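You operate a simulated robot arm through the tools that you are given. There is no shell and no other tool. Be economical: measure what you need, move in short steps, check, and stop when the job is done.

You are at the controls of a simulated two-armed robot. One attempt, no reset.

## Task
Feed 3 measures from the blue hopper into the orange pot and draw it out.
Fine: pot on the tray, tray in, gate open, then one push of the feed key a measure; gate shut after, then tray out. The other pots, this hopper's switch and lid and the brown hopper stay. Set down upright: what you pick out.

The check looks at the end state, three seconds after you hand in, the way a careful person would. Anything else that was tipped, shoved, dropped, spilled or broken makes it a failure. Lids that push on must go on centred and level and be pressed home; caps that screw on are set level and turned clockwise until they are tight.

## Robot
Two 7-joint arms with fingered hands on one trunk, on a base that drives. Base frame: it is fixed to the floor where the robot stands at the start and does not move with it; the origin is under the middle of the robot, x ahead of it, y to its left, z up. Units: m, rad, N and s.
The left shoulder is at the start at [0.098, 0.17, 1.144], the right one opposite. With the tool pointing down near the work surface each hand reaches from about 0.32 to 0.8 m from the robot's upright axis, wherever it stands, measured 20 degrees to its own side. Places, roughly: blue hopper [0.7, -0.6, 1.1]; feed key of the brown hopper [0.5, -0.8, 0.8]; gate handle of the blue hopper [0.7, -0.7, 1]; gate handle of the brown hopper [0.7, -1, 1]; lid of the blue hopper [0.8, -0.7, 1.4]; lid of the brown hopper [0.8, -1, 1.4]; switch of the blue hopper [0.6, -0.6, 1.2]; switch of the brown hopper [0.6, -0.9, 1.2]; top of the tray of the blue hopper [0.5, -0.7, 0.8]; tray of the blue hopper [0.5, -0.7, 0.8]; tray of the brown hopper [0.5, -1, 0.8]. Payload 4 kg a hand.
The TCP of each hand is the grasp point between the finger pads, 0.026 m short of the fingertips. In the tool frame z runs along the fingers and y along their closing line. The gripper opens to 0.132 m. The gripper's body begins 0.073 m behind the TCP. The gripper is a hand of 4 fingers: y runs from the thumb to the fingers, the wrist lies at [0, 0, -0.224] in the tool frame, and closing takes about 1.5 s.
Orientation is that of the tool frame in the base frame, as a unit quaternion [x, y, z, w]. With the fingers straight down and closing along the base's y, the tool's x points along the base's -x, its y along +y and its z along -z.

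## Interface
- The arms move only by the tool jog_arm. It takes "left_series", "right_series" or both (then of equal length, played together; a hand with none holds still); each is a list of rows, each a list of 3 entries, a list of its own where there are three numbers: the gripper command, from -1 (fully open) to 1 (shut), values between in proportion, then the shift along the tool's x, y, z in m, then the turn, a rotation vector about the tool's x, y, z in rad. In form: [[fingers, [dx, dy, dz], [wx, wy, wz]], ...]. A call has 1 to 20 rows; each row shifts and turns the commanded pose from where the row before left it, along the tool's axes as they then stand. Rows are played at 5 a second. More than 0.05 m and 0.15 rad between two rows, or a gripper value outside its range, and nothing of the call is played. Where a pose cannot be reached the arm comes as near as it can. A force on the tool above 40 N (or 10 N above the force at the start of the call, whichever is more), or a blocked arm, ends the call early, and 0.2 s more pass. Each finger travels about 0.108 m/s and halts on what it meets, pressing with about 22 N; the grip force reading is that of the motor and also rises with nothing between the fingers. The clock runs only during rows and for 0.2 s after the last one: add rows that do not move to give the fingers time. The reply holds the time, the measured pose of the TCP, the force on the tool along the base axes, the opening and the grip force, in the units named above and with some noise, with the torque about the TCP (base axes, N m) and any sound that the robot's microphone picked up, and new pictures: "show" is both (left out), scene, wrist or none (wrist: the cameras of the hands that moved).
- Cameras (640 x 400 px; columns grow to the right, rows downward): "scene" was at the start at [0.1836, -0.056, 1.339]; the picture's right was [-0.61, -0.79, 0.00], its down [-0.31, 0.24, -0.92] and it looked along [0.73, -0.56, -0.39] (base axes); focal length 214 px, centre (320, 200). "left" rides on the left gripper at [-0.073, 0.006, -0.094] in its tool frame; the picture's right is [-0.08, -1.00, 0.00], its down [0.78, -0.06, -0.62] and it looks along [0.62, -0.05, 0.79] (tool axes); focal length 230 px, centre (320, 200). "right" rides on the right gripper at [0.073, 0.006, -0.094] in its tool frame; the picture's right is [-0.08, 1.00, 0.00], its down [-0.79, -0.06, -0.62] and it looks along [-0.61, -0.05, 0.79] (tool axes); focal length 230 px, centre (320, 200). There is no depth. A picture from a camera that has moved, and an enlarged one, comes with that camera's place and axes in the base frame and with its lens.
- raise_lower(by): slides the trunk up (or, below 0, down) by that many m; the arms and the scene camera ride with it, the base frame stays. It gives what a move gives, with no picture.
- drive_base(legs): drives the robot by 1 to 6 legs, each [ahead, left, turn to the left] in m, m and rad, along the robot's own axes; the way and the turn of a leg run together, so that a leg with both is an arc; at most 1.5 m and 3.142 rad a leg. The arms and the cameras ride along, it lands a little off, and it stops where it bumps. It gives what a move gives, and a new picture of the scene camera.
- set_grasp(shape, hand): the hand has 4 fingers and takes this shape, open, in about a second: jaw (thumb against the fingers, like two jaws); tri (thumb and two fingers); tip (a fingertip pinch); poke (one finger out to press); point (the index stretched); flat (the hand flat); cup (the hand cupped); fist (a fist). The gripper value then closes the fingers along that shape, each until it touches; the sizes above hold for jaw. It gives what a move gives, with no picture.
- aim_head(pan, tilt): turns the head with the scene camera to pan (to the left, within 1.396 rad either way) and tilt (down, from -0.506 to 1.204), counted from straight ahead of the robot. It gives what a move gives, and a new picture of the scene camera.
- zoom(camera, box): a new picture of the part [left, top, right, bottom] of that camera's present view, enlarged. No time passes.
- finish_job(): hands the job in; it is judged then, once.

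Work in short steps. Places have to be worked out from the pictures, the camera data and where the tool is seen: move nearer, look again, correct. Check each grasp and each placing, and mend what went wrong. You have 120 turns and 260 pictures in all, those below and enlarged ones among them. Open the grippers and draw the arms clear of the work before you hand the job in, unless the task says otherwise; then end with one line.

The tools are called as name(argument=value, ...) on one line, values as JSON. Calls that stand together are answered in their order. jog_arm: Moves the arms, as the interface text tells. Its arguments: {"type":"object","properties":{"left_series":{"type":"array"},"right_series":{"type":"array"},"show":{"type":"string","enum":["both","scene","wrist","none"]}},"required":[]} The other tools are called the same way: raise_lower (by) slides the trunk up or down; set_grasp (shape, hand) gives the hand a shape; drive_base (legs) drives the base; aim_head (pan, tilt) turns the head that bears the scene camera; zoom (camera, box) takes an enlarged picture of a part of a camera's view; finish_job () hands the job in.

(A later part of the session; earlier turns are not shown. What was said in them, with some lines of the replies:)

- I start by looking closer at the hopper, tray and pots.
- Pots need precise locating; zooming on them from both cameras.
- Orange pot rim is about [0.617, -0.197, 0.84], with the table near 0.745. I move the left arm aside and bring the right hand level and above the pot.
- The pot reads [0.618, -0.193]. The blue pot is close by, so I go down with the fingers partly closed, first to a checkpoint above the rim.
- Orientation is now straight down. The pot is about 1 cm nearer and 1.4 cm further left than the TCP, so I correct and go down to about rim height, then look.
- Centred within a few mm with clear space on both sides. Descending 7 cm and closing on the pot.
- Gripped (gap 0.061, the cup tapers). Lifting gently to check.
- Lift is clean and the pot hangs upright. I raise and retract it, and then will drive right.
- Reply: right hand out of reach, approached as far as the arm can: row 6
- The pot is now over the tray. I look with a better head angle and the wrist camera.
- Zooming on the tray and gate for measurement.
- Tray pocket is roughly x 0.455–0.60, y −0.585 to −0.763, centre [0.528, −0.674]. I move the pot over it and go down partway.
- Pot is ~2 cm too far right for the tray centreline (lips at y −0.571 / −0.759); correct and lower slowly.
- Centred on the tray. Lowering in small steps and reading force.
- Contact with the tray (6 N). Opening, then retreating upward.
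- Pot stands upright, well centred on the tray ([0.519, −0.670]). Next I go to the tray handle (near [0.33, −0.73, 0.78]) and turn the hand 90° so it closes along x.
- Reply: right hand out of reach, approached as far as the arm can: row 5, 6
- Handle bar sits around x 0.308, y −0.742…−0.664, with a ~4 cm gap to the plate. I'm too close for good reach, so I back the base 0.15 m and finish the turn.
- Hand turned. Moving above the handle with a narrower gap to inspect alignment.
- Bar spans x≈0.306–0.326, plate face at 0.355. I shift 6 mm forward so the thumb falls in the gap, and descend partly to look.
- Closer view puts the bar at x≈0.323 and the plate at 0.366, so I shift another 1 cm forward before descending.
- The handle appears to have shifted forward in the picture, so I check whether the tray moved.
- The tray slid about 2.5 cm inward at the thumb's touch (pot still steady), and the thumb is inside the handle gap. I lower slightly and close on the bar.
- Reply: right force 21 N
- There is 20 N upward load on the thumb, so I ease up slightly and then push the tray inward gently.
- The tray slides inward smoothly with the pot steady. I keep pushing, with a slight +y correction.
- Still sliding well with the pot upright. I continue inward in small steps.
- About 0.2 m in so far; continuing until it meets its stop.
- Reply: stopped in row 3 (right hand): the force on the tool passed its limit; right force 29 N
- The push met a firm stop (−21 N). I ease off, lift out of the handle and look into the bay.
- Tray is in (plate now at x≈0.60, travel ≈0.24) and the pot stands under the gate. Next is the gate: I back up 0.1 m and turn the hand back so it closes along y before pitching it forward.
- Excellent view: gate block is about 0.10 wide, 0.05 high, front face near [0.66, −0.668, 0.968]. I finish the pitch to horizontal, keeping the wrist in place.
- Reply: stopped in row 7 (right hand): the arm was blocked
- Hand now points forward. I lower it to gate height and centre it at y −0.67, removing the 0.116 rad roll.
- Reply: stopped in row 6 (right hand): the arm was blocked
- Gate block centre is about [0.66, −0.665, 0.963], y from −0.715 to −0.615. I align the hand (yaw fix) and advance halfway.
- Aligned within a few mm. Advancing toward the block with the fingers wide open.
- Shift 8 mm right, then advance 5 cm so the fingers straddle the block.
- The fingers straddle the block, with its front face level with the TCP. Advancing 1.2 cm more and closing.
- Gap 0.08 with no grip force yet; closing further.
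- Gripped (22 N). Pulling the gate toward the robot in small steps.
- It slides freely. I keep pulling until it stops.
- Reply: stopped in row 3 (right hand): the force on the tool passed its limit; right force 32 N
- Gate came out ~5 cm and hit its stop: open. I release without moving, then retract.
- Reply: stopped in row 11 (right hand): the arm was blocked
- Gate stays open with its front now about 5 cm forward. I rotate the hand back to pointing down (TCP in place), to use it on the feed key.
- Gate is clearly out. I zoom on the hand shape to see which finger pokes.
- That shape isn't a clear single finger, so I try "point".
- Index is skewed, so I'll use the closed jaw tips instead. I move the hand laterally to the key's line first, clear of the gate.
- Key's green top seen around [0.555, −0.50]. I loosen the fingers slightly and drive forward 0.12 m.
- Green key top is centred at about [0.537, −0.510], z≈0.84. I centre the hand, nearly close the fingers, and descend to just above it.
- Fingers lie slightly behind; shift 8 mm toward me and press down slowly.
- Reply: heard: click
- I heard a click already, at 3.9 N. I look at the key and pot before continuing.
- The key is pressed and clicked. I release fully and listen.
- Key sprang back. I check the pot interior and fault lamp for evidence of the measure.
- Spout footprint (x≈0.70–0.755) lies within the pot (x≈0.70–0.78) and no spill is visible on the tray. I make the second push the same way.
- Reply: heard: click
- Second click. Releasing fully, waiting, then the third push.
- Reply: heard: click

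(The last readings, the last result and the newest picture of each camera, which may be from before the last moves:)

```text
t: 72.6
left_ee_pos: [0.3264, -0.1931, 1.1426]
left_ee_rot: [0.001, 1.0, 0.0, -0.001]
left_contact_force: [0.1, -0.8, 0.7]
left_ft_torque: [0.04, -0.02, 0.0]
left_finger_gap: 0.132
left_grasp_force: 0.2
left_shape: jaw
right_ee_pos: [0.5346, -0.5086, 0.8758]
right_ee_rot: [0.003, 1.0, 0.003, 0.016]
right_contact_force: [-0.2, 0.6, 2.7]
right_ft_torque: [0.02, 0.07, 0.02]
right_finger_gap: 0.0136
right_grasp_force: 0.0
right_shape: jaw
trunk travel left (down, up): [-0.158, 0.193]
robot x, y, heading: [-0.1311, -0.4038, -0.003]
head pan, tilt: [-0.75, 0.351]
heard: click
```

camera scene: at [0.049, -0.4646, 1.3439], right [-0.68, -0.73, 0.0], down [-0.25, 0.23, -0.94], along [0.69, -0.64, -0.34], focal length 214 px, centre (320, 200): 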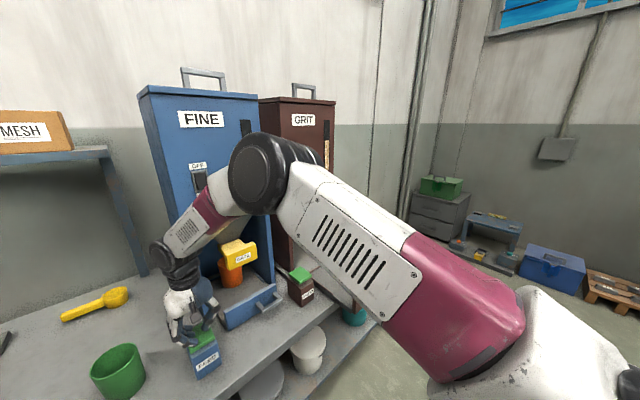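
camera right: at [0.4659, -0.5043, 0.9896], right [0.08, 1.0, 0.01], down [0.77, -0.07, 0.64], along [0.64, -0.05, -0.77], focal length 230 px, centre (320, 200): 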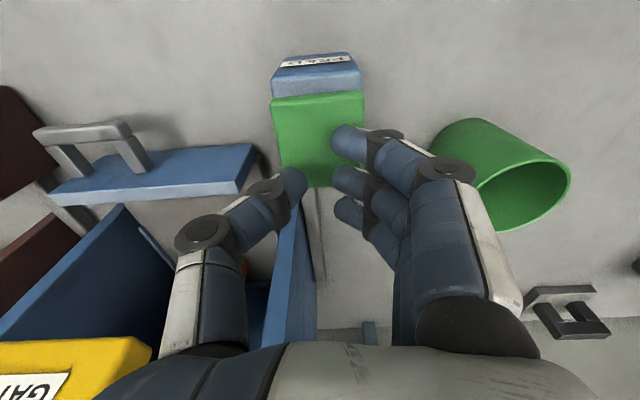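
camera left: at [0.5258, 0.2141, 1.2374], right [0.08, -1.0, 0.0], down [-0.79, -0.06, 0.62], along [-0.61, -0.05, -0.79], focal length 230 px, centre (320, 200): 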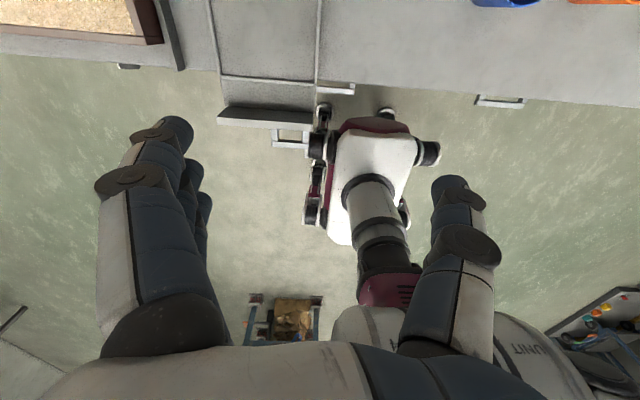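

Third click. I raise the hand well clear and look at the hopper front (fault lamp, gauge) and the pot.

jog_arm(right_series=[[0.8, [0, 0, -0.02], [0, 0, 0]], [0.8, [0, 0, -0.04], [0, 0, 0]], [0.8, [0, 0, -0.04], [0, 0, 0]], [0.8, [0.04, 0, 0], [0, 0, 0]], [0.8, [0.04, 0, 0], [0, 0, 0]], [0.8, [0.03, 0, 0], [0, 0, 0]], [0.8, [0, 0, 0], [0, 0, 0]]], show="both")

zoom(camera="scene", box=[130, 80, 330, 240])

```text
t: 74.2
left_ee_pos: [0.3261, -0.1937, 1.1414]
left_ee_rot: [0.001, 1.0, 0.001, -0.001]
left_contact_force: [0.8, -0.1, 0.8]
left_ft_torque: [0.01, -0.01, 0.0]
left_finger_gap: 0.1317
left_grasp_force: 0.0
left_shape: jaw
right_ee_pos: [0.4208, -0.5101, 0.9703]
right_ee_rot: [0.003, 1.0, 0.001, 0.015]
right_contact_force: [0.2, -0.1, 0.5]
right_ft_torque: [-0.01, 0.02, -0.02]
right_finger_gap: 0.0136
right_grasp_force: 0.1
right_shape: jaw
trunk travel left (down, up): [-0.158, 0.193]
robot x, y, heading: [-0.128, -0.4014, -0.003]
head pan, tilt: [-0.75, 0.351]
camera scene: at [0.0499, -0.4647, 1.3436], right [-0.68, -0.73, 0.0], down [-0.25, 0.23, -0.94], along [0.69, -0.64, -0.34], focal length 214 px, centre (320, 200)
camera right: at [0.3466, -0.5045, 1.0621], right [0.08, 1.0, 0.01], down [0.77, -0.07, 0.64], along [0.64, -0.05, -0.77], focal length 230 px, centre (320, 200)
```

scene: 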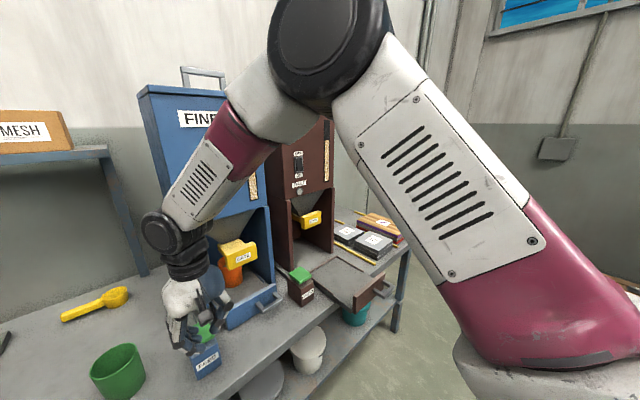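
right: 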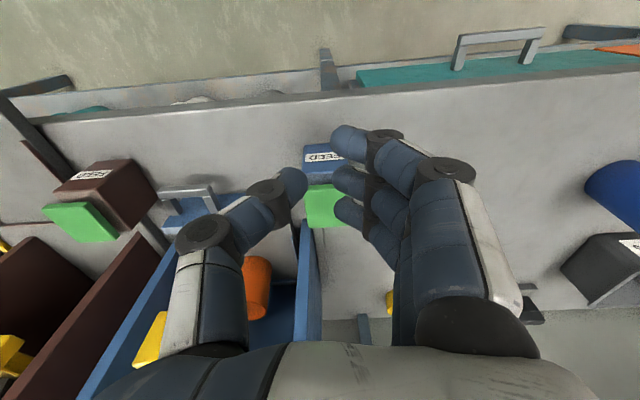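

```text
2.50 times, centred on (230, 160) of scene
camera zoom: at [0.0499, -0.4647, 1.3436], right [-0.68, -0.73, 0.0], down [-0.25, 0.23, -0.94], along [0.69, -0.64, -0.34], focal length 536 px, centre (545, 300)
```

zoom: 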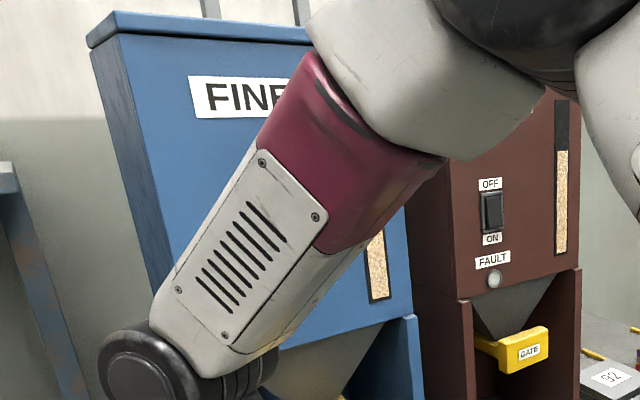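

No fault visible. Next I shut the gate: move the hand to y≈−0.668, pull back, and pitch it 0.9 rad about the wrist to push with the fingertips.

jog_arm(right_series=[[0.8, [0.03, -0.04, 0], [0, 0, 0]], [0.8, [0.03, -0.04, 0], [0, 0, 0]], [0.8, [0, -0.04, 0], [0, 0, 0]], [0.8, [0, -0.04, 0], [0, 0, 0]], [0.8, [-0.0335, 0, -0.0025], [0, -0.15, 0]], [0.8, [-0.0335, 0, -0.0025], [0, -0.15, 0]], [0.8, [-0.0335, 0, -0.0025], [0, -0.15, 0]], [0.8, [-0.0335, 0, -0.0025], [0, -0.15, 0]], [0.8, [-0.0335, 0, -0.0025], [0, -0.15, 0]], [0.8, [-0.0335, 0, -0.0025], [0, -0.15, 0]], [0.8, [0, 0, 0], [0, 0, 0]]], show="both")

```text
t: 76.6
left_ee_pos: [0.3264, -0.1932, 1.1416]
left_ee_rot: [0.001, 1.0, 0.0, 0.0]
left_contact_force: [0.4, 0.3, -1.0]
left_ft_torque: [0.0, -0.01, -0.01]
left_finger_gap: 0.1318
left_grasp_force: 0.1
left_shape: jaw
right_ee_pos: [0.534, -0.6701, 1.0589]
right_ee_rot: [0.003, 0.893, 0.002, 0.449]
right_contact_force: [0.0, 0.8, -0.3]
right_ft_torque: [0.01, -0.02, 0.0]
right_finger_gap: 0.0134
right_grasp_force: 0.0
right_shape: jaw
trunk travel left (down, up): [-0.158, 0.193]
robot x, y, heading: [-0.1279, -0.3999, -0.0]
head pan, tilt: [-0.75, 0.351]
camera scene: at [0.0493, -0.4651, 1.3438], right [-0.68, -0.73, 0.0], down [-0.25, 0.24, -0.94], along [0.69, -0.64, -0.34], focal length 214 px, centre (320, 200)
camera right: at [0.4159, -0.6653, 1.056], right [0.05, 1.0, 0.07], down [-0.03, -0.07, 1.0], along [1.0, -0.05, 0.02], focal length 230 px, centre (320, 200)
```

scene: 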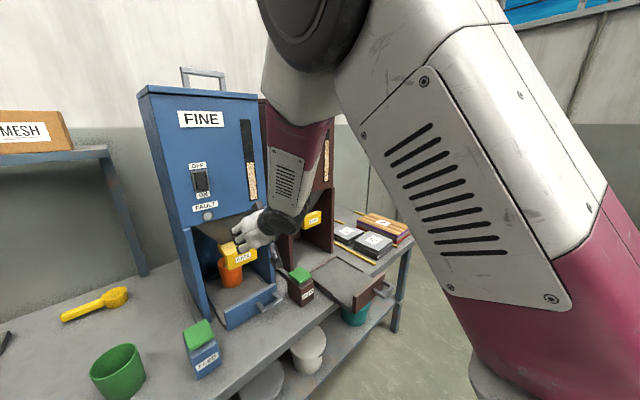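
right: 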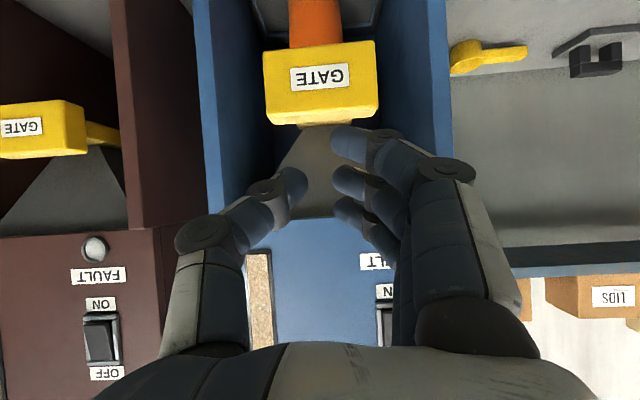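

The sight gauge has clearly dropped, so feeding worked. Gate face is at [0.61, −0.667, 0.965]; I lower to its height then move forward.

jog_arm(right_series=[[0.8, [0.03, 0.002, 0.022], [0, 0, 0]], [0.8, [0.03, 0, 0.022], [0, 0, 0]], [0.8, [-0.012, 0, 0.016], [0, 0, 0]], [0.8, [-0.012, 0, 0.016], [0, 0, 0]], [0.8, [0, 0, 0], [0, 0, 0]]], show="both")

```text
t: 77.8
left_ee_pos: [0.3269, -0.1937, 1.1417]
left_ee_rot: [0.001, 1.0, 0.0, -0.001]
left_contact_force: [1.1, -0.4, 0.9]
left_ft_torque: [0.0, 0.01, 0.02]
left_finger_gap: 0.1319
left_grasp_force: 0.1
left_shape: jaw
right_ee_pos: [0.5739, -0.6673, 0.9842]
right_ee_rot: [0.003, 0.894, 0.001, 0.448]
right_contact_force: [-0.6, 0.3, 0.4]
right_ft_torque: [-0.02, -0.02, 0.01]
right_finger_gap: 0.0138
right_grasp_force: 0.2
right_shape: jaw
trunk travel left (down, up): [-0.158, 0.193]
robot x, y, heading: [-0.1308, -0.3975, -0.003]
head pan, tilt: [-0.75, 0.351]
camera scene: at [0.0493, -0.4648, 1.3438], right [-0.68, -0.73, 0.0], down [-0.25, 0.23, -0.94], along [0.69, -0.64, -0.34], focal length 214 px, centre (320, 200)
camera right: at [0.4554, -0.662, 0.981], right [0.05, 1.0, 0.07], down [-0.02, -0.07, 1.0], along [1.0, -0.05, 0.02], focal length 230 px, centre (320, 200)
```

scene: 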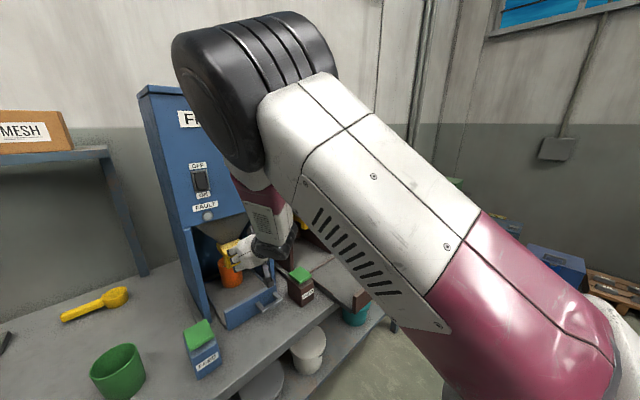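
right: 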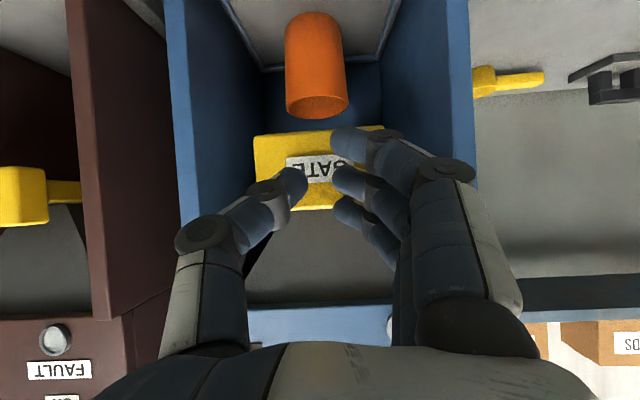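

Fingertips face the block's centre. Pushing forward in 1 cm steps until the gate seats.

jog_arm(right_series=[[0.8, [-0.006, 0, 0.008], [0, 0, 0]], [0.8, [-0.006, 0, 0.008], [0, 0, 0]], [0.8, [-0.006, 0, 0.008], [0, 0, 0]], [0.8, [-0.006, 0, 0.008], [0, 0, 0]], [0.8, [-0.006, 0, 0.008], [0, 0, 0]], [0.8, [0, 0, 0], [0, 0, 0]]], show="wrist")

```text
t: 79.0
left_ee_pos: [0.3234, -0.1914, 1.1429]
left_ee_rot: [0.001, 1.0, 0.0, 0.002]
left_contact_force: [0.2, -0.2, 0.9]
left_ft_torque: [-0.01, -0.01, 0.01]
left_finger_gap: 0.1318
left_grasp_force: 0.0
left_shape: jaw
right_ee_pos: [0.611, -0.6664, 0.9811]
right_ee_rot: [0.002, 0.897, 0.0, 0.443]
right_contact_force: [-22.6, 5.3, 4.4]
right_ft_torque: [-0.01, -0.32, 0.39]
right_finger_gap: 0.0149
right_grasp_force: 0.0
right_shape: jaw
trunk travel left (down, up): [-0.158, 0.193]
robot x, y, heading: [-0.1323, -0.4052, 0.0]
head pan, tilt: [-0.75, 0.351]
stopped in row 5 (right hand): the force on the tool passed its limit (the readings are from after the stop); the commanded pose is now the measured one
camera right: at [0.4936, -0.6606, 0.9793], right [0.05, 1.0, 0.06], down [-0.01, -0.06, 1.0], along [1.0, -0.05, 0.01], focal length 230 px, centre (320, 200)
```

right: 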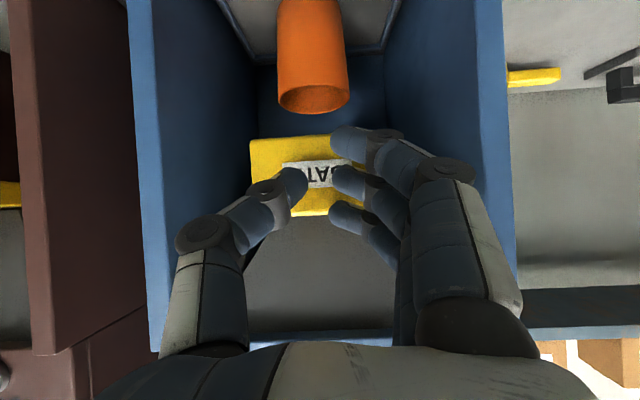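

It stopped at −23 N. I back off a little and look at whether the gate is fully home compared to its starting place.

jog_arm(right_series=[[0.8, [0.018, 0, -0.024], [0, 0, 0]], [0.8, [0.03, 0, -0.04], [0, 0, 0]], [0.8, [0.02, 0, -0.03], [0, 0, 0]], [-0.3, [0, 0, 0], [0, 0, 0]], [-0.8, [0, 0, 0], [0, 0, 0]], [-0.8, [0, 0, 0], [0, 0, 0]]], show="both")

zoom(camera="scene", box=[170, 190, 330, 310])

```text
t: 80.4
left_ee_pos: [0.3251, -0.1934, 1.1414]
left_ee_rot: [0.001, 1.0, 0.0, 0.0]
left_contact_force: [1.2, 1.3, -0.5]
left_ft_torque: [0.02, 0.02, 0.03]
left_finger_gap: 0.132
left_grasp_force: 0.1
left_shape: jaw
right_ee_pos: [0.4991, -0.676, 0.9796]
right_ee_rot: [0.02, 0.898, 0.008, 0.44]
right_contact_force: [-0.2, 0.3, 0.3]
right_ft_torque: [-0.02, 0.0, -0.01]
right_finger_gap: 0.1186
right_grasp_force: 0.0
right_shape: jaw
trunk travel left (down, up): [-0.158, 0.193]
robot x, y, heading: [-0.1313, -0.4003, -0.0]
head pan, tilt: [-0.75, 0.351]
camera scene: at [0.0488, -0.4646, 1.3437], right [-0.68, -0.73, 0.0], down [-0.25, 0.23, -0.94], along [0.69, -0.64, -0.34], focal length 214 px, centre (320, 200)
camera right: at [0.3808, -0.6669, 0.9798], right [0.08, 0.99, 0.09], down [-0.01, -0.09, 1.0], along [1.0, -0.08, 0.0], focal length 230 px, centre (320, 200)
```

scene: 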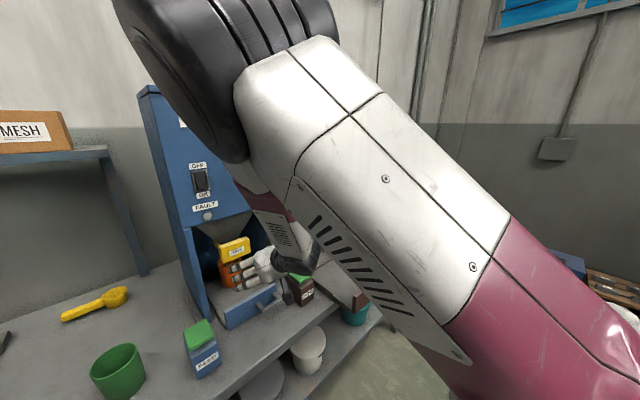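
right: 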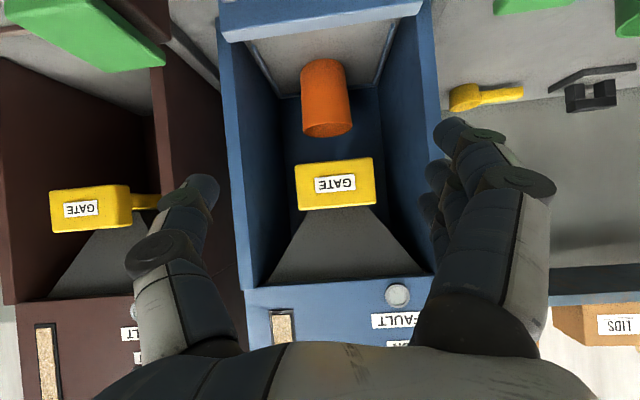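

```text
3.33 times, centred on (250, 250) of scene
camera zoom: at [0.0488, -0.4646, 1.3437], right [-0.68, -0.73, 0.0], down [-0.25, 0.23, -0.94], along [0.69, -0.64, -0.34], focal length 715 px, centre (553, 33)
```

zoom: 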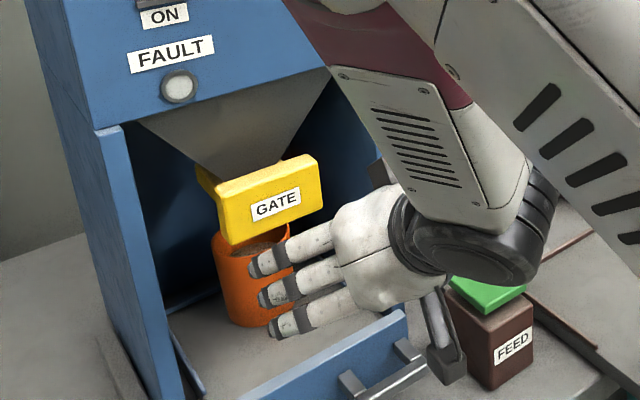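

Gate is back to x≈0.673 (shut), and grain is visible in the pot. Next I turn the hand down and yaw −90° to take the tray handle.

jog_arm(right_series=[[-0.8, [0, 0, -0.03], [0, 0.15, 0]], [-0.8, [0, 0, 0], [0, 0.15, 0]], [-0.8, [0, 0, 0], [0, 0.15, 0]], [-0.8, [0, 0, 0], [0, 0.15, 0]], [-0.8, [0, 0, 0], [0, 0.15, 0]], [-0.8, [0, 0, 0], [0, 0.15, 0]], [-0.8, [0, 0, 0], [0, 0.01, 0]], [-0.8, [0, 0, 0], [0, 0, 0]]], show="none")

jog_arm(right_series=[[0, [0, 0, 0], [0, 0, -0.15]], [0, [0, 0, 0], [0, 0, -0.15]], [0, [0, 0, 0], [0, 0, -0.15]], [0, [0, 0, 0], [0, 0, -0.15]], [0, [0, 0, 0], [0, 0, -0.15]], [0, [0, 0, 0], [0, 0, -0.15]], [0, [0, 0, 0], [0, 0, -0.15]], [0, [0, 0, 0], [0, 0, -0.15]], [0, [0, 0, 0], [0, 0, -0.15]], [0, [0, 0, 0], [0, 0, -0.15]], [0, [0, 0, 0], [0, 0, -0.04]], [0, [0, 0, 0], [0, 0, 0]]], show="both")

```text
t: 82.2
left_ee_pos: [0.3275, -0.1944, 1.1414]
left_ee_rot: [0.0, 1.0, 0.0, -0.001]
left_contact_force: [-0.1, -0.5, -1.0]
left_ft_torque: [0.01, 0.01, -0.04]
left_finger_gap: 0.132
left_grasp_force: 0.0
left_shape: jaw
right_ee_pos: [0.4752, -0.6679, 1.0002]
right_ee_rot: [0.001, 1.0, 0.002, 0.003]
right_contact_force: [0.3, -0.3, 0.3]
right_ft_torque: [-0.01, 0.01, 0.04]
right_finger_gap: 0.1186
right_grasp_force: 0.0
right_shape: jaw
trunk travel left (down, up): [-0.158, 0.193]
robot x, y, heading: [-0.1294, -0.402, -0.0]
head pan, tilt: [-0.75, 0.351]
```

```text
t: 84.8
left_ee_pos: [0.3262, -0.1927, 1.1416]
left_ee_rot: [0.001, 1.0, 0.0, 0.0]
left_contact_force: [-0.8, 0.0, 0.7]
left_ft_torque: [-0.01, -0.03, 0.01]
left_finger_gap: 0.1318
left_grasp_force: 0.0
left_shape: jaw
right_ee_pos: [0.4748, -0.6679, 1.001]
right_ee_rot: [-0.696, 0.718, -0.001, 0.003]
right_contact_force: [-0.7, 0.2, -1.0]
right_ft_torque: [0.02, -0.02, -0.02]
right_finger_gap: 0.067
right_grasp_force: 0.0
right_shape: jaw
trunk travel left (down, up): [-0.158, 0.193]
robot x, y, heading: [-0.1259, -0.4005, 0.001]
head pan, tilt: [-0.75, 0.351]
camera scene: at [0.0488, -0.4647, 1.3438], right [-0.68, -0.73, 0.0], down [-0.25, 0.23, -0.94], along [0.69, -0.64, -0.34], focal length 214 px, centre (320, 200)
camera right: at [0.4675, -0.7403, 1.0934], right [-0.99, 0.11, -0.01], down [0.08, 0.78, 0.62], along [0.07, 0.62, -0.78], focal length 230 px, centre (320, 200)
```

scene: 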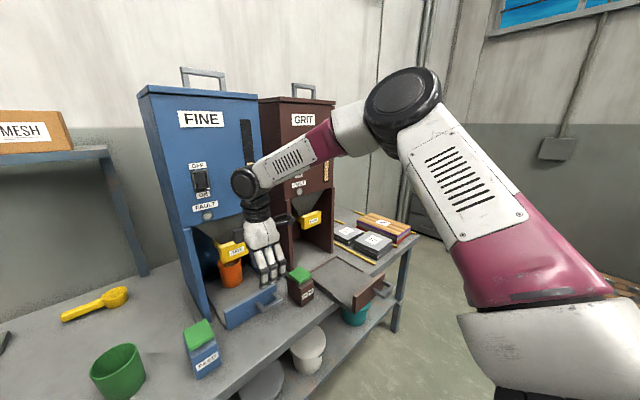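
right: 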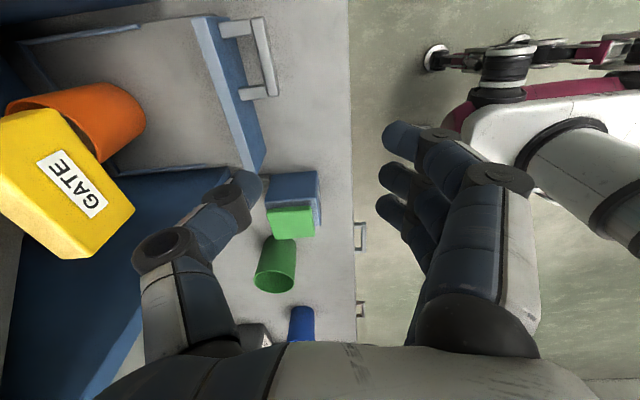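

Handle bar seen near [0.54, −0.713]. I return to the place I lifted from ([0.51, −0.702]) and descend to just above the handle.

jog_arm(right_series=[[0.2, [0.017, -0.018, 0], [0, 0, -0.03]], [0.2, [0.017, -0.018, 0], [0, 0, 0]], [0.2, [0, 0, 0.04], [0, 0, 0]], [0.2, [0, 0, 0.04], [0, 0, 0]], [0.2, [0, 0, 0.04], [0, 0, 0]], [0.2, [0, 0, 0], [0, 0, 0]]], show="wrist")

```text
t: 86.2
left_ee_pos: [0.3258, -0.1949, 1.1425]
left_ee_rot: [0.001, 1.0, 0.0, 0.0]
left_contact_force: [-0.3, 0.4, 0.7]
left_ft_torque: [-0.01, -0.01, 0.03]
left_finger_gap: 0.1317
left_grasp_force: 0.0
left_shape: jaw
right_ee_pos: [0.5137, -0.7019, 0.8801]
right_ee_rot: [-0.706, 0.708, 0.0, 0.004]
right_contact_force: [0.3, -0.3, 0.2]
right_ft_torque: [-0.01, -0.04, -0.01]
right_finger_gap: 0.0536
right_grasp_force: 0.0
right_shape: jaw
trunk travel left (down, up): [-0.158, 0.193]
robot x, y, heading: [-0.1286, -0.4024, 0.0]
head pan, tilt: [-0.75, 0.351]
camera right: at [0.5065, -0.7747, 0.973], right [-1.0, 0.08, -0.01], down [0.06, 0.78, 0.62], along [0.06, 0.62, -0.79], focal length 230 px, centre (320, 200)
```

right: 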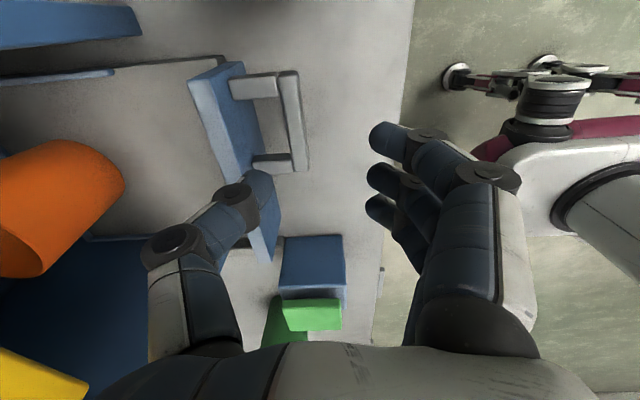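

Handle gap spans x≈0.543–0.569. Shift 6 mm forward and descend so the thumb enters it.

jog_arm(right_series=[[0.2, [0, -0.006, 0.02], [0, 0, 0]], [0.2, [0, 0, 0.02], [0, 0, 0]], [0.2, [0, 0, 0], [0, 0, 0]]], show="wrist")

```text
t: 87.0
left_ee_pos: [0.3263, -0.1929, 1.1417]
left_ee_rot: [0.001, 1.0, -0.001, 0.0]
left_contact_force: [1.0, -0.3, -0.4]
left_ft_torque: [-0.01, 0.01, 0.0]
left_finger_gap: 0.1319
left_grasp_force: 0.0
left_shape: jaw
right_ee_pos: [0.5189, -0.7009, 0.8408]
right_ee_rot: [-0.705, 0.709, -0.001, 0.004]
right_contact_force: [-0.1, -0.3, -0.4]
right_ft_torque: [-0.03, 0.0, 0.02]
right_finger_gap: 0.0532
right_grasp_force: 0.0
right_shape: jaw
trunk travel left (down, up): [-0.158, 0.193]
robot x, y, heading: [-0.1324, -0.4009, -0.003]
head pan, tilt: [-0.75, 0.351]
camera right: at [0.5122, -0.7749, 0.9337], right [-1.0, 0.08, -0.01], down [0.06, 0.78, 0.62], along [0.06, 0.62, -0.79], focal length 230 px, centre (320, 200)
```

right: 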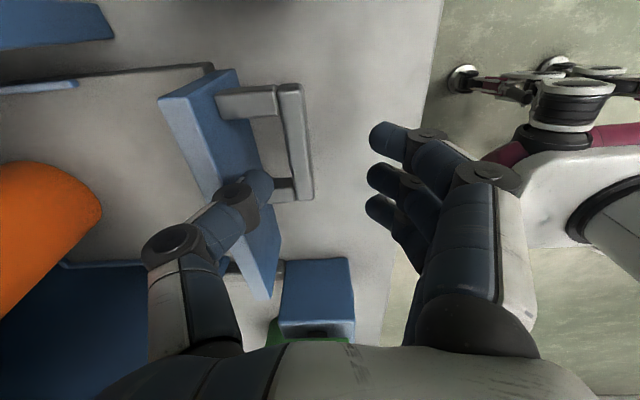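

Thumb lines up with the gap. Descending the last 3 cm.

jog_arm(right_series=[[0.2, [0, -0.002, 0.01], [0, 0, 0]], [0.2, [0, 0, 0.01], [0, 0, 0]], [0.2, [0, 0, 0.008], [0, 0, 0]], [0.2, [0, 0, 0], [0, 0, 0]]], show="wrist")

```text
t: 88.0
left_ee_pos: [0.3219, -0.1915, 1.1443]
left_ee_rot: [0.0, 1.0, 0.0, 0.002]
left_contact_force: [0.4, 0.2, -0.1]
left_ft_torque: [0.02, 0.01, -0.02]
left_finger_gap: 0.1319
left_grasp_force: 0.1
left_shape: jaw
right_ee_pos: [0.5175, -0.7006, 0.8162]
right_ee_rot: [-0.705, 0.709, -0.004, 0.006]
right_contact_force: [-20.1, -1.4, 26.7]
right_ft_torque: [-0.03, -1.71, -0.03]
right_finger_gap: 0.0476
right_grasp_force: 0.1
right_shape: jaw
trunk travel left (down, up): [-0.158, 0.193]
robot x, y, heading: [-0.1297, -0.401, -0.005]
head pan, tilt: [-0.75, 0.351]
camera right: at [0.5112, -0.7743, 0.9106], right [-1.0, 0.08, -0.01], down [0.06, 0.78, 0.62], along [0.06, 0.62, -0.79], focal length 230 px, centre (320, 200)
```

right: 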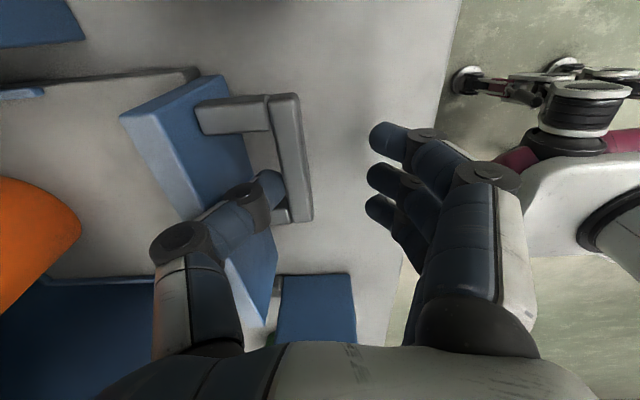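

The thumb is pressing on the plate. I ease back, and close a bit so the thumb sits against the bar.

jog_arm(right_series=[[0.4, [0, 0.003, -0.006], [0, 0, 0]], [0.5, [0, 0.003, 0], [0, 0, 0]], [0.5, [0, 0, 0.002], [0, 0, 0]], [0.5, [0, 0, 0], [0, 0, 0]]], show="wrist")

```text
t: 89.0
left_ee_pos: [0.3261, -0.1937, 1.1415]
left_ee_rot: [0.001, 1.0, 0.0, -0.001]
left_contact_force: [0.2, -0.5, 0.7]
left_ft_torque: [-0.01, 0.03, 0.01]
left_finger_gap: 0.1319
left_grasp_force: 0.0
left_shape: jaw
right_ee_pos: [0.5134, -0.7009, 0.8169]
right_ee_rot: [-0.705, 0.709, -0.001, 0.003]
right_contact_force: [1.7, 2.5, 4.0]
right_ft_torque: [0.01, -0.24, 0.05]
right_finger_gap: 0.0349
right_grasp_force: 0.0
right_shape: jaw
trunk travel left (down, up): [-0.158, 0.193]
robot x, y, heading: [-0.1277, -0.3985, 0.002]
head pan, tilt: [-0.75, 0.351]
camera right: at [0.5083, -0.7746, 0.9099], right [-1.0, 0.08, -0.01], down [0.06, 0.78, 0.62], along [0.06, 0.62, -0.79], focal length 230 px, centre (320, 200)
```

right: 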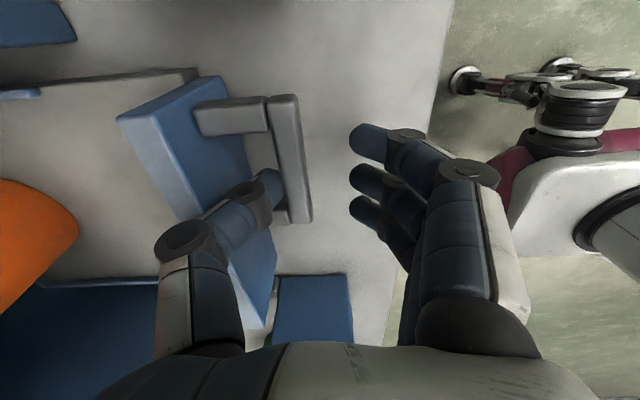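

Forces are low and the thumb tip is behind the bar. I pull gently outward 3 cm.

jog_arm(right_series=[[0.5, [0, 0.01, 0], [0, 0, 0]], [0.5, [0, 0.01, 0], [0, 0, 0]], [0.5, [0, 0.01, 0], [0, 0, 0]], [0.5, [0, 0, 0], [0, 0, 0]]], show="wrist")

```text
t: 90.0
left_ee_pos: [0.3255, -0.1924, 1.1415]
left_ee_rot: [0.001, 1.0, 0.0, 0.001]
left_contact_force: [0.5, 0.0, -0.4]
left_ft_torque: [0.01, 0.01, -0.02]
left_finger_gap: 0.1321
left_grasp_force: 0.0
left_shape: jaw
right_ee_pos: [0.4837, -0.7018, 0.8166]
right_ee_rot: [-0.705, 0.709, -0.002, 0.004]
right_contact_force: [0.1, 0.7, 2.0]
right_ft_torque: [0.0, -0.18, -0.03]
right_finger_gap: 0.0345
right_grasp_force: 0.1
right_shape: jaw
trunk travel left (down, up): [-0.158, 0.193]
robot x, y, heading: [-0.1285, -0.3998, 0.001]
head pan, tilt: [-0.75, 0.351]
camera right: at [0.4779, -0.7746, 0.9101], right [-1.0, 0.08, -0.01], down [0.06, 0.78, 0.62], along [0.06, 0.62, -0.79], focal length 230 px, centre (320, 200)
```

right: 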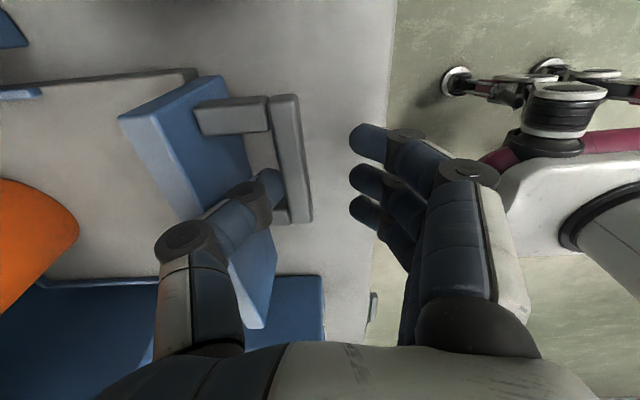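

The tray follows. I continue pulling at a modest pace, about 9 cm.

jog_arm(right_series=[[0.5, [0, 0.01, 0], [0, 0, 0]], [0.5, [0, 0.012, 0], [0, 0, 0]], [0.5, [0, 0.012, 0], [0, 0, 0]], [0.5, [0, 0.012, 0], [0, 0, 0]], [0.5, [0, 0.012, 0], [0, 0, 0]], [0.5, [0, 0.012, 0], [0, 0, 0]], [0.5, [0, 0.012, 0], [0, 0, 0]], [0.5, [0, 0.01, 0], [0, 0, 0]], [0.5, [0, 0, 0], [0, 0, 0]]], show="both")

```text
t: 92.0
left_ee_pos: [0.3255, -0.1941, 1.1414]
left_ee_rot: [0.0, 1.0, 0.0, 0.0]
left_contact_force: [0.4, 0.8, -0.1]
left_ft_torque: [-0.01, 0.04, 0.0]
left_finger_gap: 0.1319
left_grasp_force: 0.1
left_shape: jaw
right_ee_pos: [0.393, -0.6992, 0.8157]
right_ee_rot: [-0.705, 0.709, -0.001, 0.004]
right_contact_force: [0.3, -2.5, 6.9]
right_ft_torque: [0.01, -0.4, -0.09]
right_finger_gap: 0.0351
right_grasp_force: 0.2
right_shape: jaw
trunk travel left (down, up): [-0.158, 0.193]
robot x, y, heading: [-0.1282, -0.4007, -0.002]
head pan, tilt: [-0.75, 0.351]
camera scene: at [0.0482, -0.4646, 1.3439], right [-0.68, -0.73, 0.0], down [-0.25, 0.23, -0.94], along [0.69, -0.64, -0.34], focal length 214 px, centre (320, 200)
camera right: at [0.386, -0.774, 0.909], right [-1.0, 0.08, -0.01], down [0.06, 0.78, 0.62], along [0.06, 0.62, -0.79], focal length 230 px, centre (320, 200)
```

scene: 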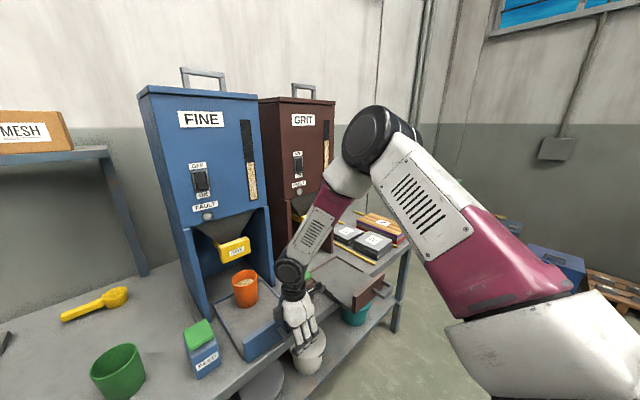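
right: 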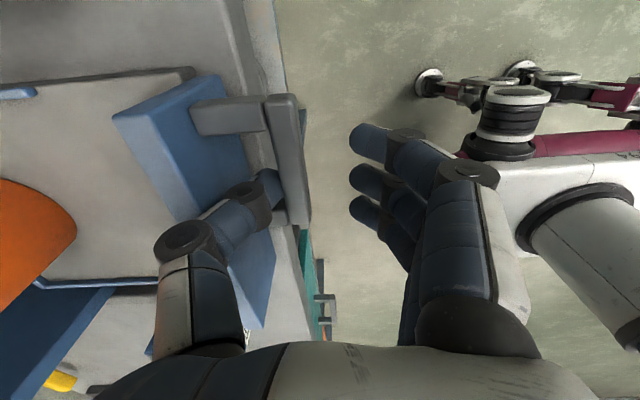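

Half out, with grain in the pot. Continuing to the original out position.

jog_arm(right_series=[[0.5, [0, 0.01, 0], [0, 0, 0]], [0.5, [0, 0.012, 0], [0, 0, 0]], [0.5, [0, 0.012, 0], [0, 0, 0]], [0.5, [0, 0.012, 0], [0, 0, 0]], [0.5, [0, 0.012, 0], [0, 0, 0]], [0.5, [0, 0.012, 0], [0, 0, 0]], [0.5, [0, 0.012, 0], [0, 0, 0]], [0.5, [0, 0.012, 0], [0, 0, 0]], [0.5, [0, 0, 0], [0, 0, 0]]], show="both")

zoom(camera="scene", box=[160, 220, 340, 380])

```text
t: 94.0
left_ee_pos: [0.3262, -0.1926, 1.1415]
left_ee_rot: [0.001, 1.0, 0.0, 0.0]
left_contact_force: [0.2, -0.1, 1.0]
left_ft_torque: [-0.01, 0.01, 0.0]
left_finger_gap: 0.1319
left_grasp_force: 0.0
left_shape: jaw
right_ee_pos: [0.2982, -0.6996, 0.8157]
right_ee_rot: [-0.705, 0.709, -0.001, 0.003]
right_contact_force: [0.0, -2.9, 5.0]
right_ft_torque: [0.0, -0.4, -0.05]
right_finger_gap: 0.0354
right_grasp_force: 0.1
right_shape: jaw
trunk travel left (down, up): [-0.158, 0.193]
robot x, y, heading: [-0.1286, -0.4025, 0.0]
head pan, tilt: [-0.75, 0.351]
camera scene: at [0.0484, -0.4647, 1.3438], right [-0.68, -0.73, 0.0], down [-0.25, 0.23, -0.94], along [0.69, -0.64, -0.34], focal length 214 px, centre (320, 200)
camera right: at [0.2917, -0.7735, 0.9086], right [-1.0, 0.08, -0.01], down [0.06, 0.78, 0.62], along [0.06, 0.62, -0.78], focal length 230 px, centre (320, 200)
```

scene: 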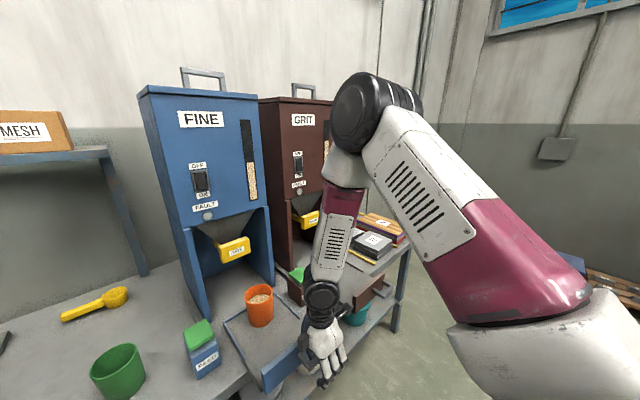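
right: 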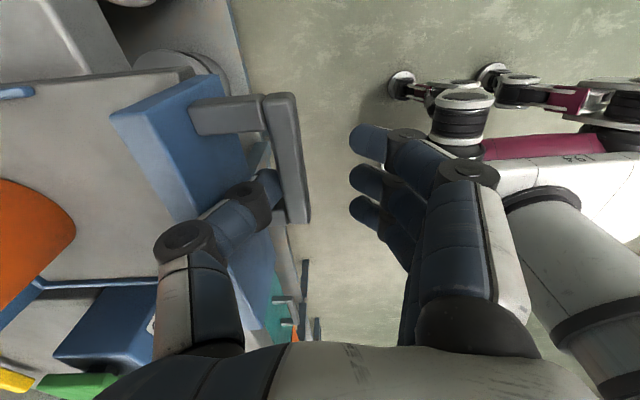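

```text
2.50 times, centred on (250, 300) of scene
camera zoom: at [0.0484, -0.4647, 1.3438], right [-0.68, -0.73, 0.0], down [-0.25, 0.23, -0.94], along [0.69, -0.64, -0.34], focal length 536 px, centre (495, -50)
```

zoom: 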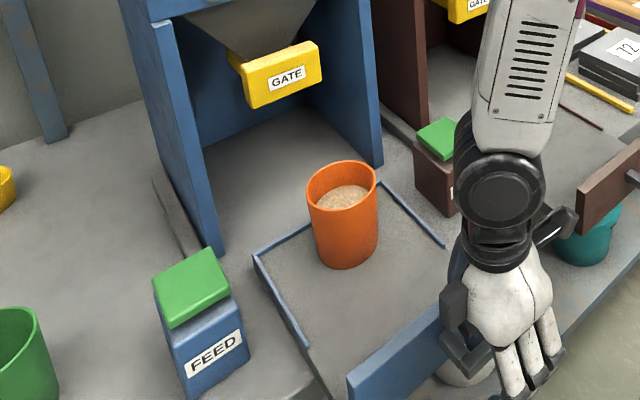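

No spill, pot upright and about three-quarters full. The tray is within ~1 cm of its original out position, so I pull a little more to feel for the stop.

jog_arm(right_series=[[0.5, [0, 0.006, 0], [0, 0, 0]], [0.5, [0, 0.006, 0], [0, 0, 0]], [0.5, [0, 0.004, 0], [0, 0, 0]], [0.5, [0, 0, 0], [0, 0, 0]]], show="none")

zoom(camera="scene", box=[160, 220, 340, 380])

```text
t: 95.0
left_ee_pos: [0.3278, -0.1936, 1.1415]
left_ee_rot: [0.001, 1.0, 0.0, -0.001]
left_contact_force: [0.8, -0.5, 0.4]
left_ft_torque: [-0.01, -0.04, 0.04]
left_finger_gap: 0.1318
left_grasp_force: 0.0
left_shape: jaw
right_ee_pos: [0.2848, -0.6997, 0.815]
right_ee_rot: [-0.706, 0.708, -0.002, 0.004]
right_contact_force: [14.7, -2.0, 9.8]
right_ft_torque: [-0.03, -0.53, -0.09]
right_finger_gap: 0.048
right_grasp_force: 0.1
right_shape: jaw
trunk travel left (down, up): [-0.158, 0.193]
robot x, y, heading: [-0.1309, -0.4005, -0.002]
head pan, tilt: [-0.75, 0.351]
```

```text
2.50 times, centred on (250, 300) of scene
camera zoom: at [0.0496, -0.4645, 1.3437], right [-0.68, -0.73, 0.0], down [-0.25, 0.23, -0.94], along [0.69, -0.64, -0.34], focal length 536 px, centre (495, -50)
```

zoom: 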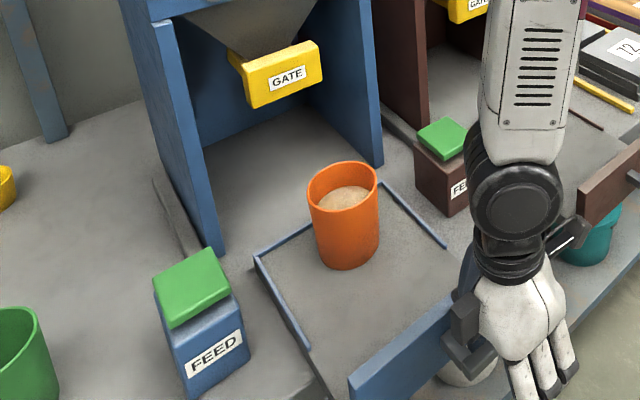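

Out-stop felt (15 N). I relieve the pull and lift straight up out of the handle.

jog_arm(right_series=[[0.5, [0, -0.008, 0], [0, 0, 0]], [0.5, [0, -0.004, 0], [0, 0, 0]], [0.5, [0, 0, -0.02], [0, 0, 0]], [0.5, [0, 0, -0.03], [0, 0, 0]], [0.5, [0, 0, -0.04], [0, 0, 0]], [0.5, [0, 0, -0.04], [0, 0, 0]], [0.5, [0, 0, 0], [0, 0, 0]]], show="both")

zoom(camera="scene", box=[160, 200, 360, 380])

```text
t: 96.6
left_ee_pos: [0.3282, -0.1931, 1.1409]
left_ee_rot: [0.0, 1.0, 0.0, -0.001]
left_contact_force: [0.3, -0.8, -0.8]
left_ft_torque: [0.0, 0.01, 0.01]
left_finger_gap: 0.1319
left_grasp_force: 0.0
left_shape: jaw
right_ee_pos: [0.2932, -0.7006, 0.9462]
right_ee_rot: [-0.705, 0.709, -0.001, 0.003]
right_contact_force: [0.5, -0.2, 0.5]
right_ft_torque: [0.0, 0.0, 0.04]
right_finger_gap: 0.033
right_grasp_force: 0.1
right_shape: jaw
trunk travel left (down, up): [-0.158, 0.193]
robot x, y, heading: [-0.1306, -0.3994, -0.003]
head pan, tilt: [-0.75, 0.351]
camera scene: at [0.0495, -0.4646, 1.3435], right [-0.68, -0.73, 0.0], down [-0.25, 0.23, -0.94], along [0.69, -0.64, -0.34], focal length 214 px, centre (320, 200)
camera right: at [0.2878, -0.7743, 1.039], right [-1.0, 0.08, -0.01], down [0.06, 0.78, 0.62], along [0.05, 0.62, -0.78], focal length 230 px, centre (320, 200)
```

scene: 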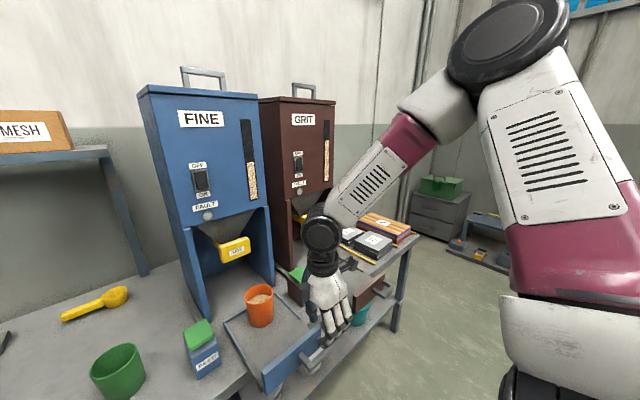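
right: 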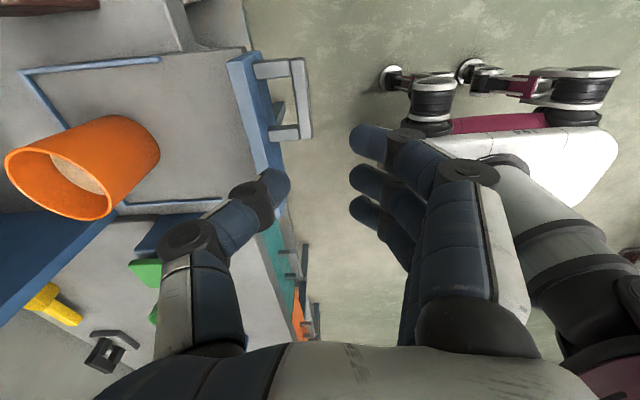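

```text
2.22 times, centred on (260, 290) of scene
camera zoom: at [0.0495, -0.4646, 1.3435], right [-0.68, -0.73, 0.0], down [-0.25, 0.23, -0.94], along [0.69, -0.64, -0.34], focal length 477 px, centre (453, 0)
```

zoom: 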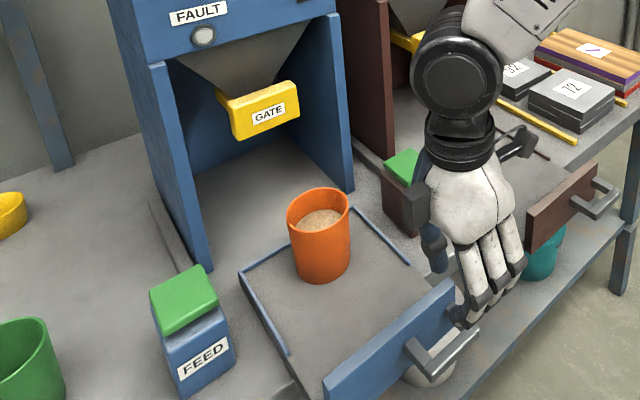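

Gate position matches its original shut place (x≈0.66), tray out, pot upright with grain. I open the hand, raise, and back away.

jog_arm(right_series=[[0.5, [0, 0, -0.04], [0, 0, 0]], [-1, [0, 0, 0], [0, 0, 0]], [-1, [0, 0, 0], [0, 0, 0]], [-1, [0, 0, 0], [0, 0, 0]]], show="none")

drive_base(legs=[[-0.25, 0, 0]])

zoom(camera="scene", box=[100, 100, 400, 380])

```text
t: 97.6
left_ee_pos: [0.3265, -0.1932, 1.1417]
left_ee_rot: [0.001, 1.0, 0.0, -0.002]
left_contact_force: [0.1, -0.5, -0.6]
left_ft_torque: [0.02, -0.03, 0.02]
left_finger_gap: 0.1318
left_grasp_force: 0.2
left_shape: jaw
right_ee_pos: [0.2935, -0.7001, 0.9845]
right_ee_rot: [-0.706, 0.709, -0.002, 0.003]
right_contact_force: [0.2, -0.3, 0.0]
right_ft_torque: [-0.01, 0.0, -0.01]
right_finger_gap: 0.1319
right_grasp_force: 0.2
right_shape: jaw
trunk travel left (down, up): [-0.158, 0.193]
robot x, y, heading: [-0.1295, -0.4009, -0.003]
head pan, tilt: [-0.75, 0.351]
```

```text
t: 99.4
left_ee_pos: [0.0765, -0.1938, 1.1426]
left_ee_rot: [0.0, 1.0, 0.0, 0.0]
left_contact_force: [-0.3, -0.4, -0.6]
left_ft_torque: [0.03, -0.04, 0.0]
left_finger_gap: 0.1321
left_grasp_force: 0.0
left_shape: jaw
right_ee_pos: [0.0431, -0.6995, 0.9855]
right_ee_rot: [-0.707, 0.708, -0.002, 0.003]
right_contact_force: [0.1, 0.5, 0.2]
right_ft_torque: [-0.01, -0.01, 0.02]
right_finger_gap: 0.1317
right_grasp_force: 0.3
right_shape: jaw
trunk travel left (down, up): [-0.158, 0.193]
robot x, y, heading: [-0.3751, -0.4014, 0.0]
head pan, tilt: [-0.75, 0.351]
camera scene: at [-0.2009, -0.4641, 1.3438], right [-0.68, -0.73, 0.0], down [-0.25, 0.23, -0.94], along [0.69, -0.64, -0.34], focal length 214 px, centre (320, 200)
```

scene: 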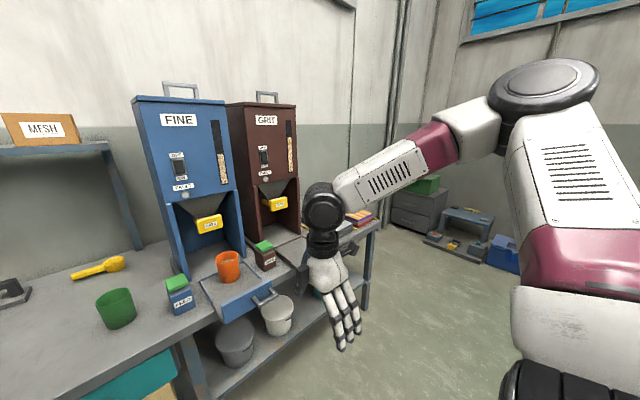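

```text
1.43 times, centred on (250, 240) of scene
camera zoom: at [-0.2009, -0.4641, 1.3438], right [-0.68, -0.73, 0.0], down [-0.25, 0.23, -0.94], along [0.69, -0.64, -0.34], focal length 306 px, centre (420, 143)
```

zoom: 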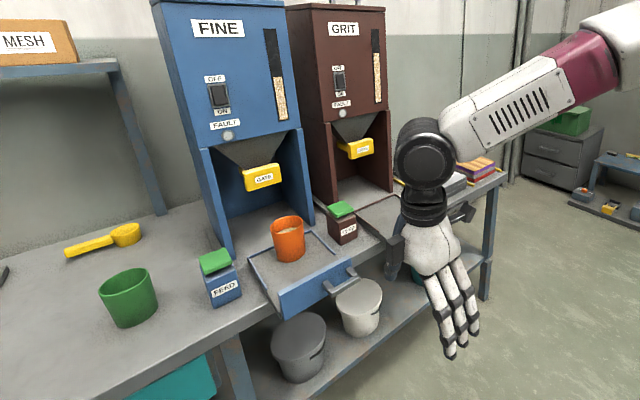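

Everything is in order: the pot is upright on the drawn-out tray, the gate is shut, both hands are open and clear, and nothing else was disturbed. Handing in.

finish_job()

```text
The job is handed in.
```

I fed three measures from the blue hopper into the orange pot (three pushes of the feed key, one click each), shut the gate, and drew the tray out with the pot upright and no spill visible.
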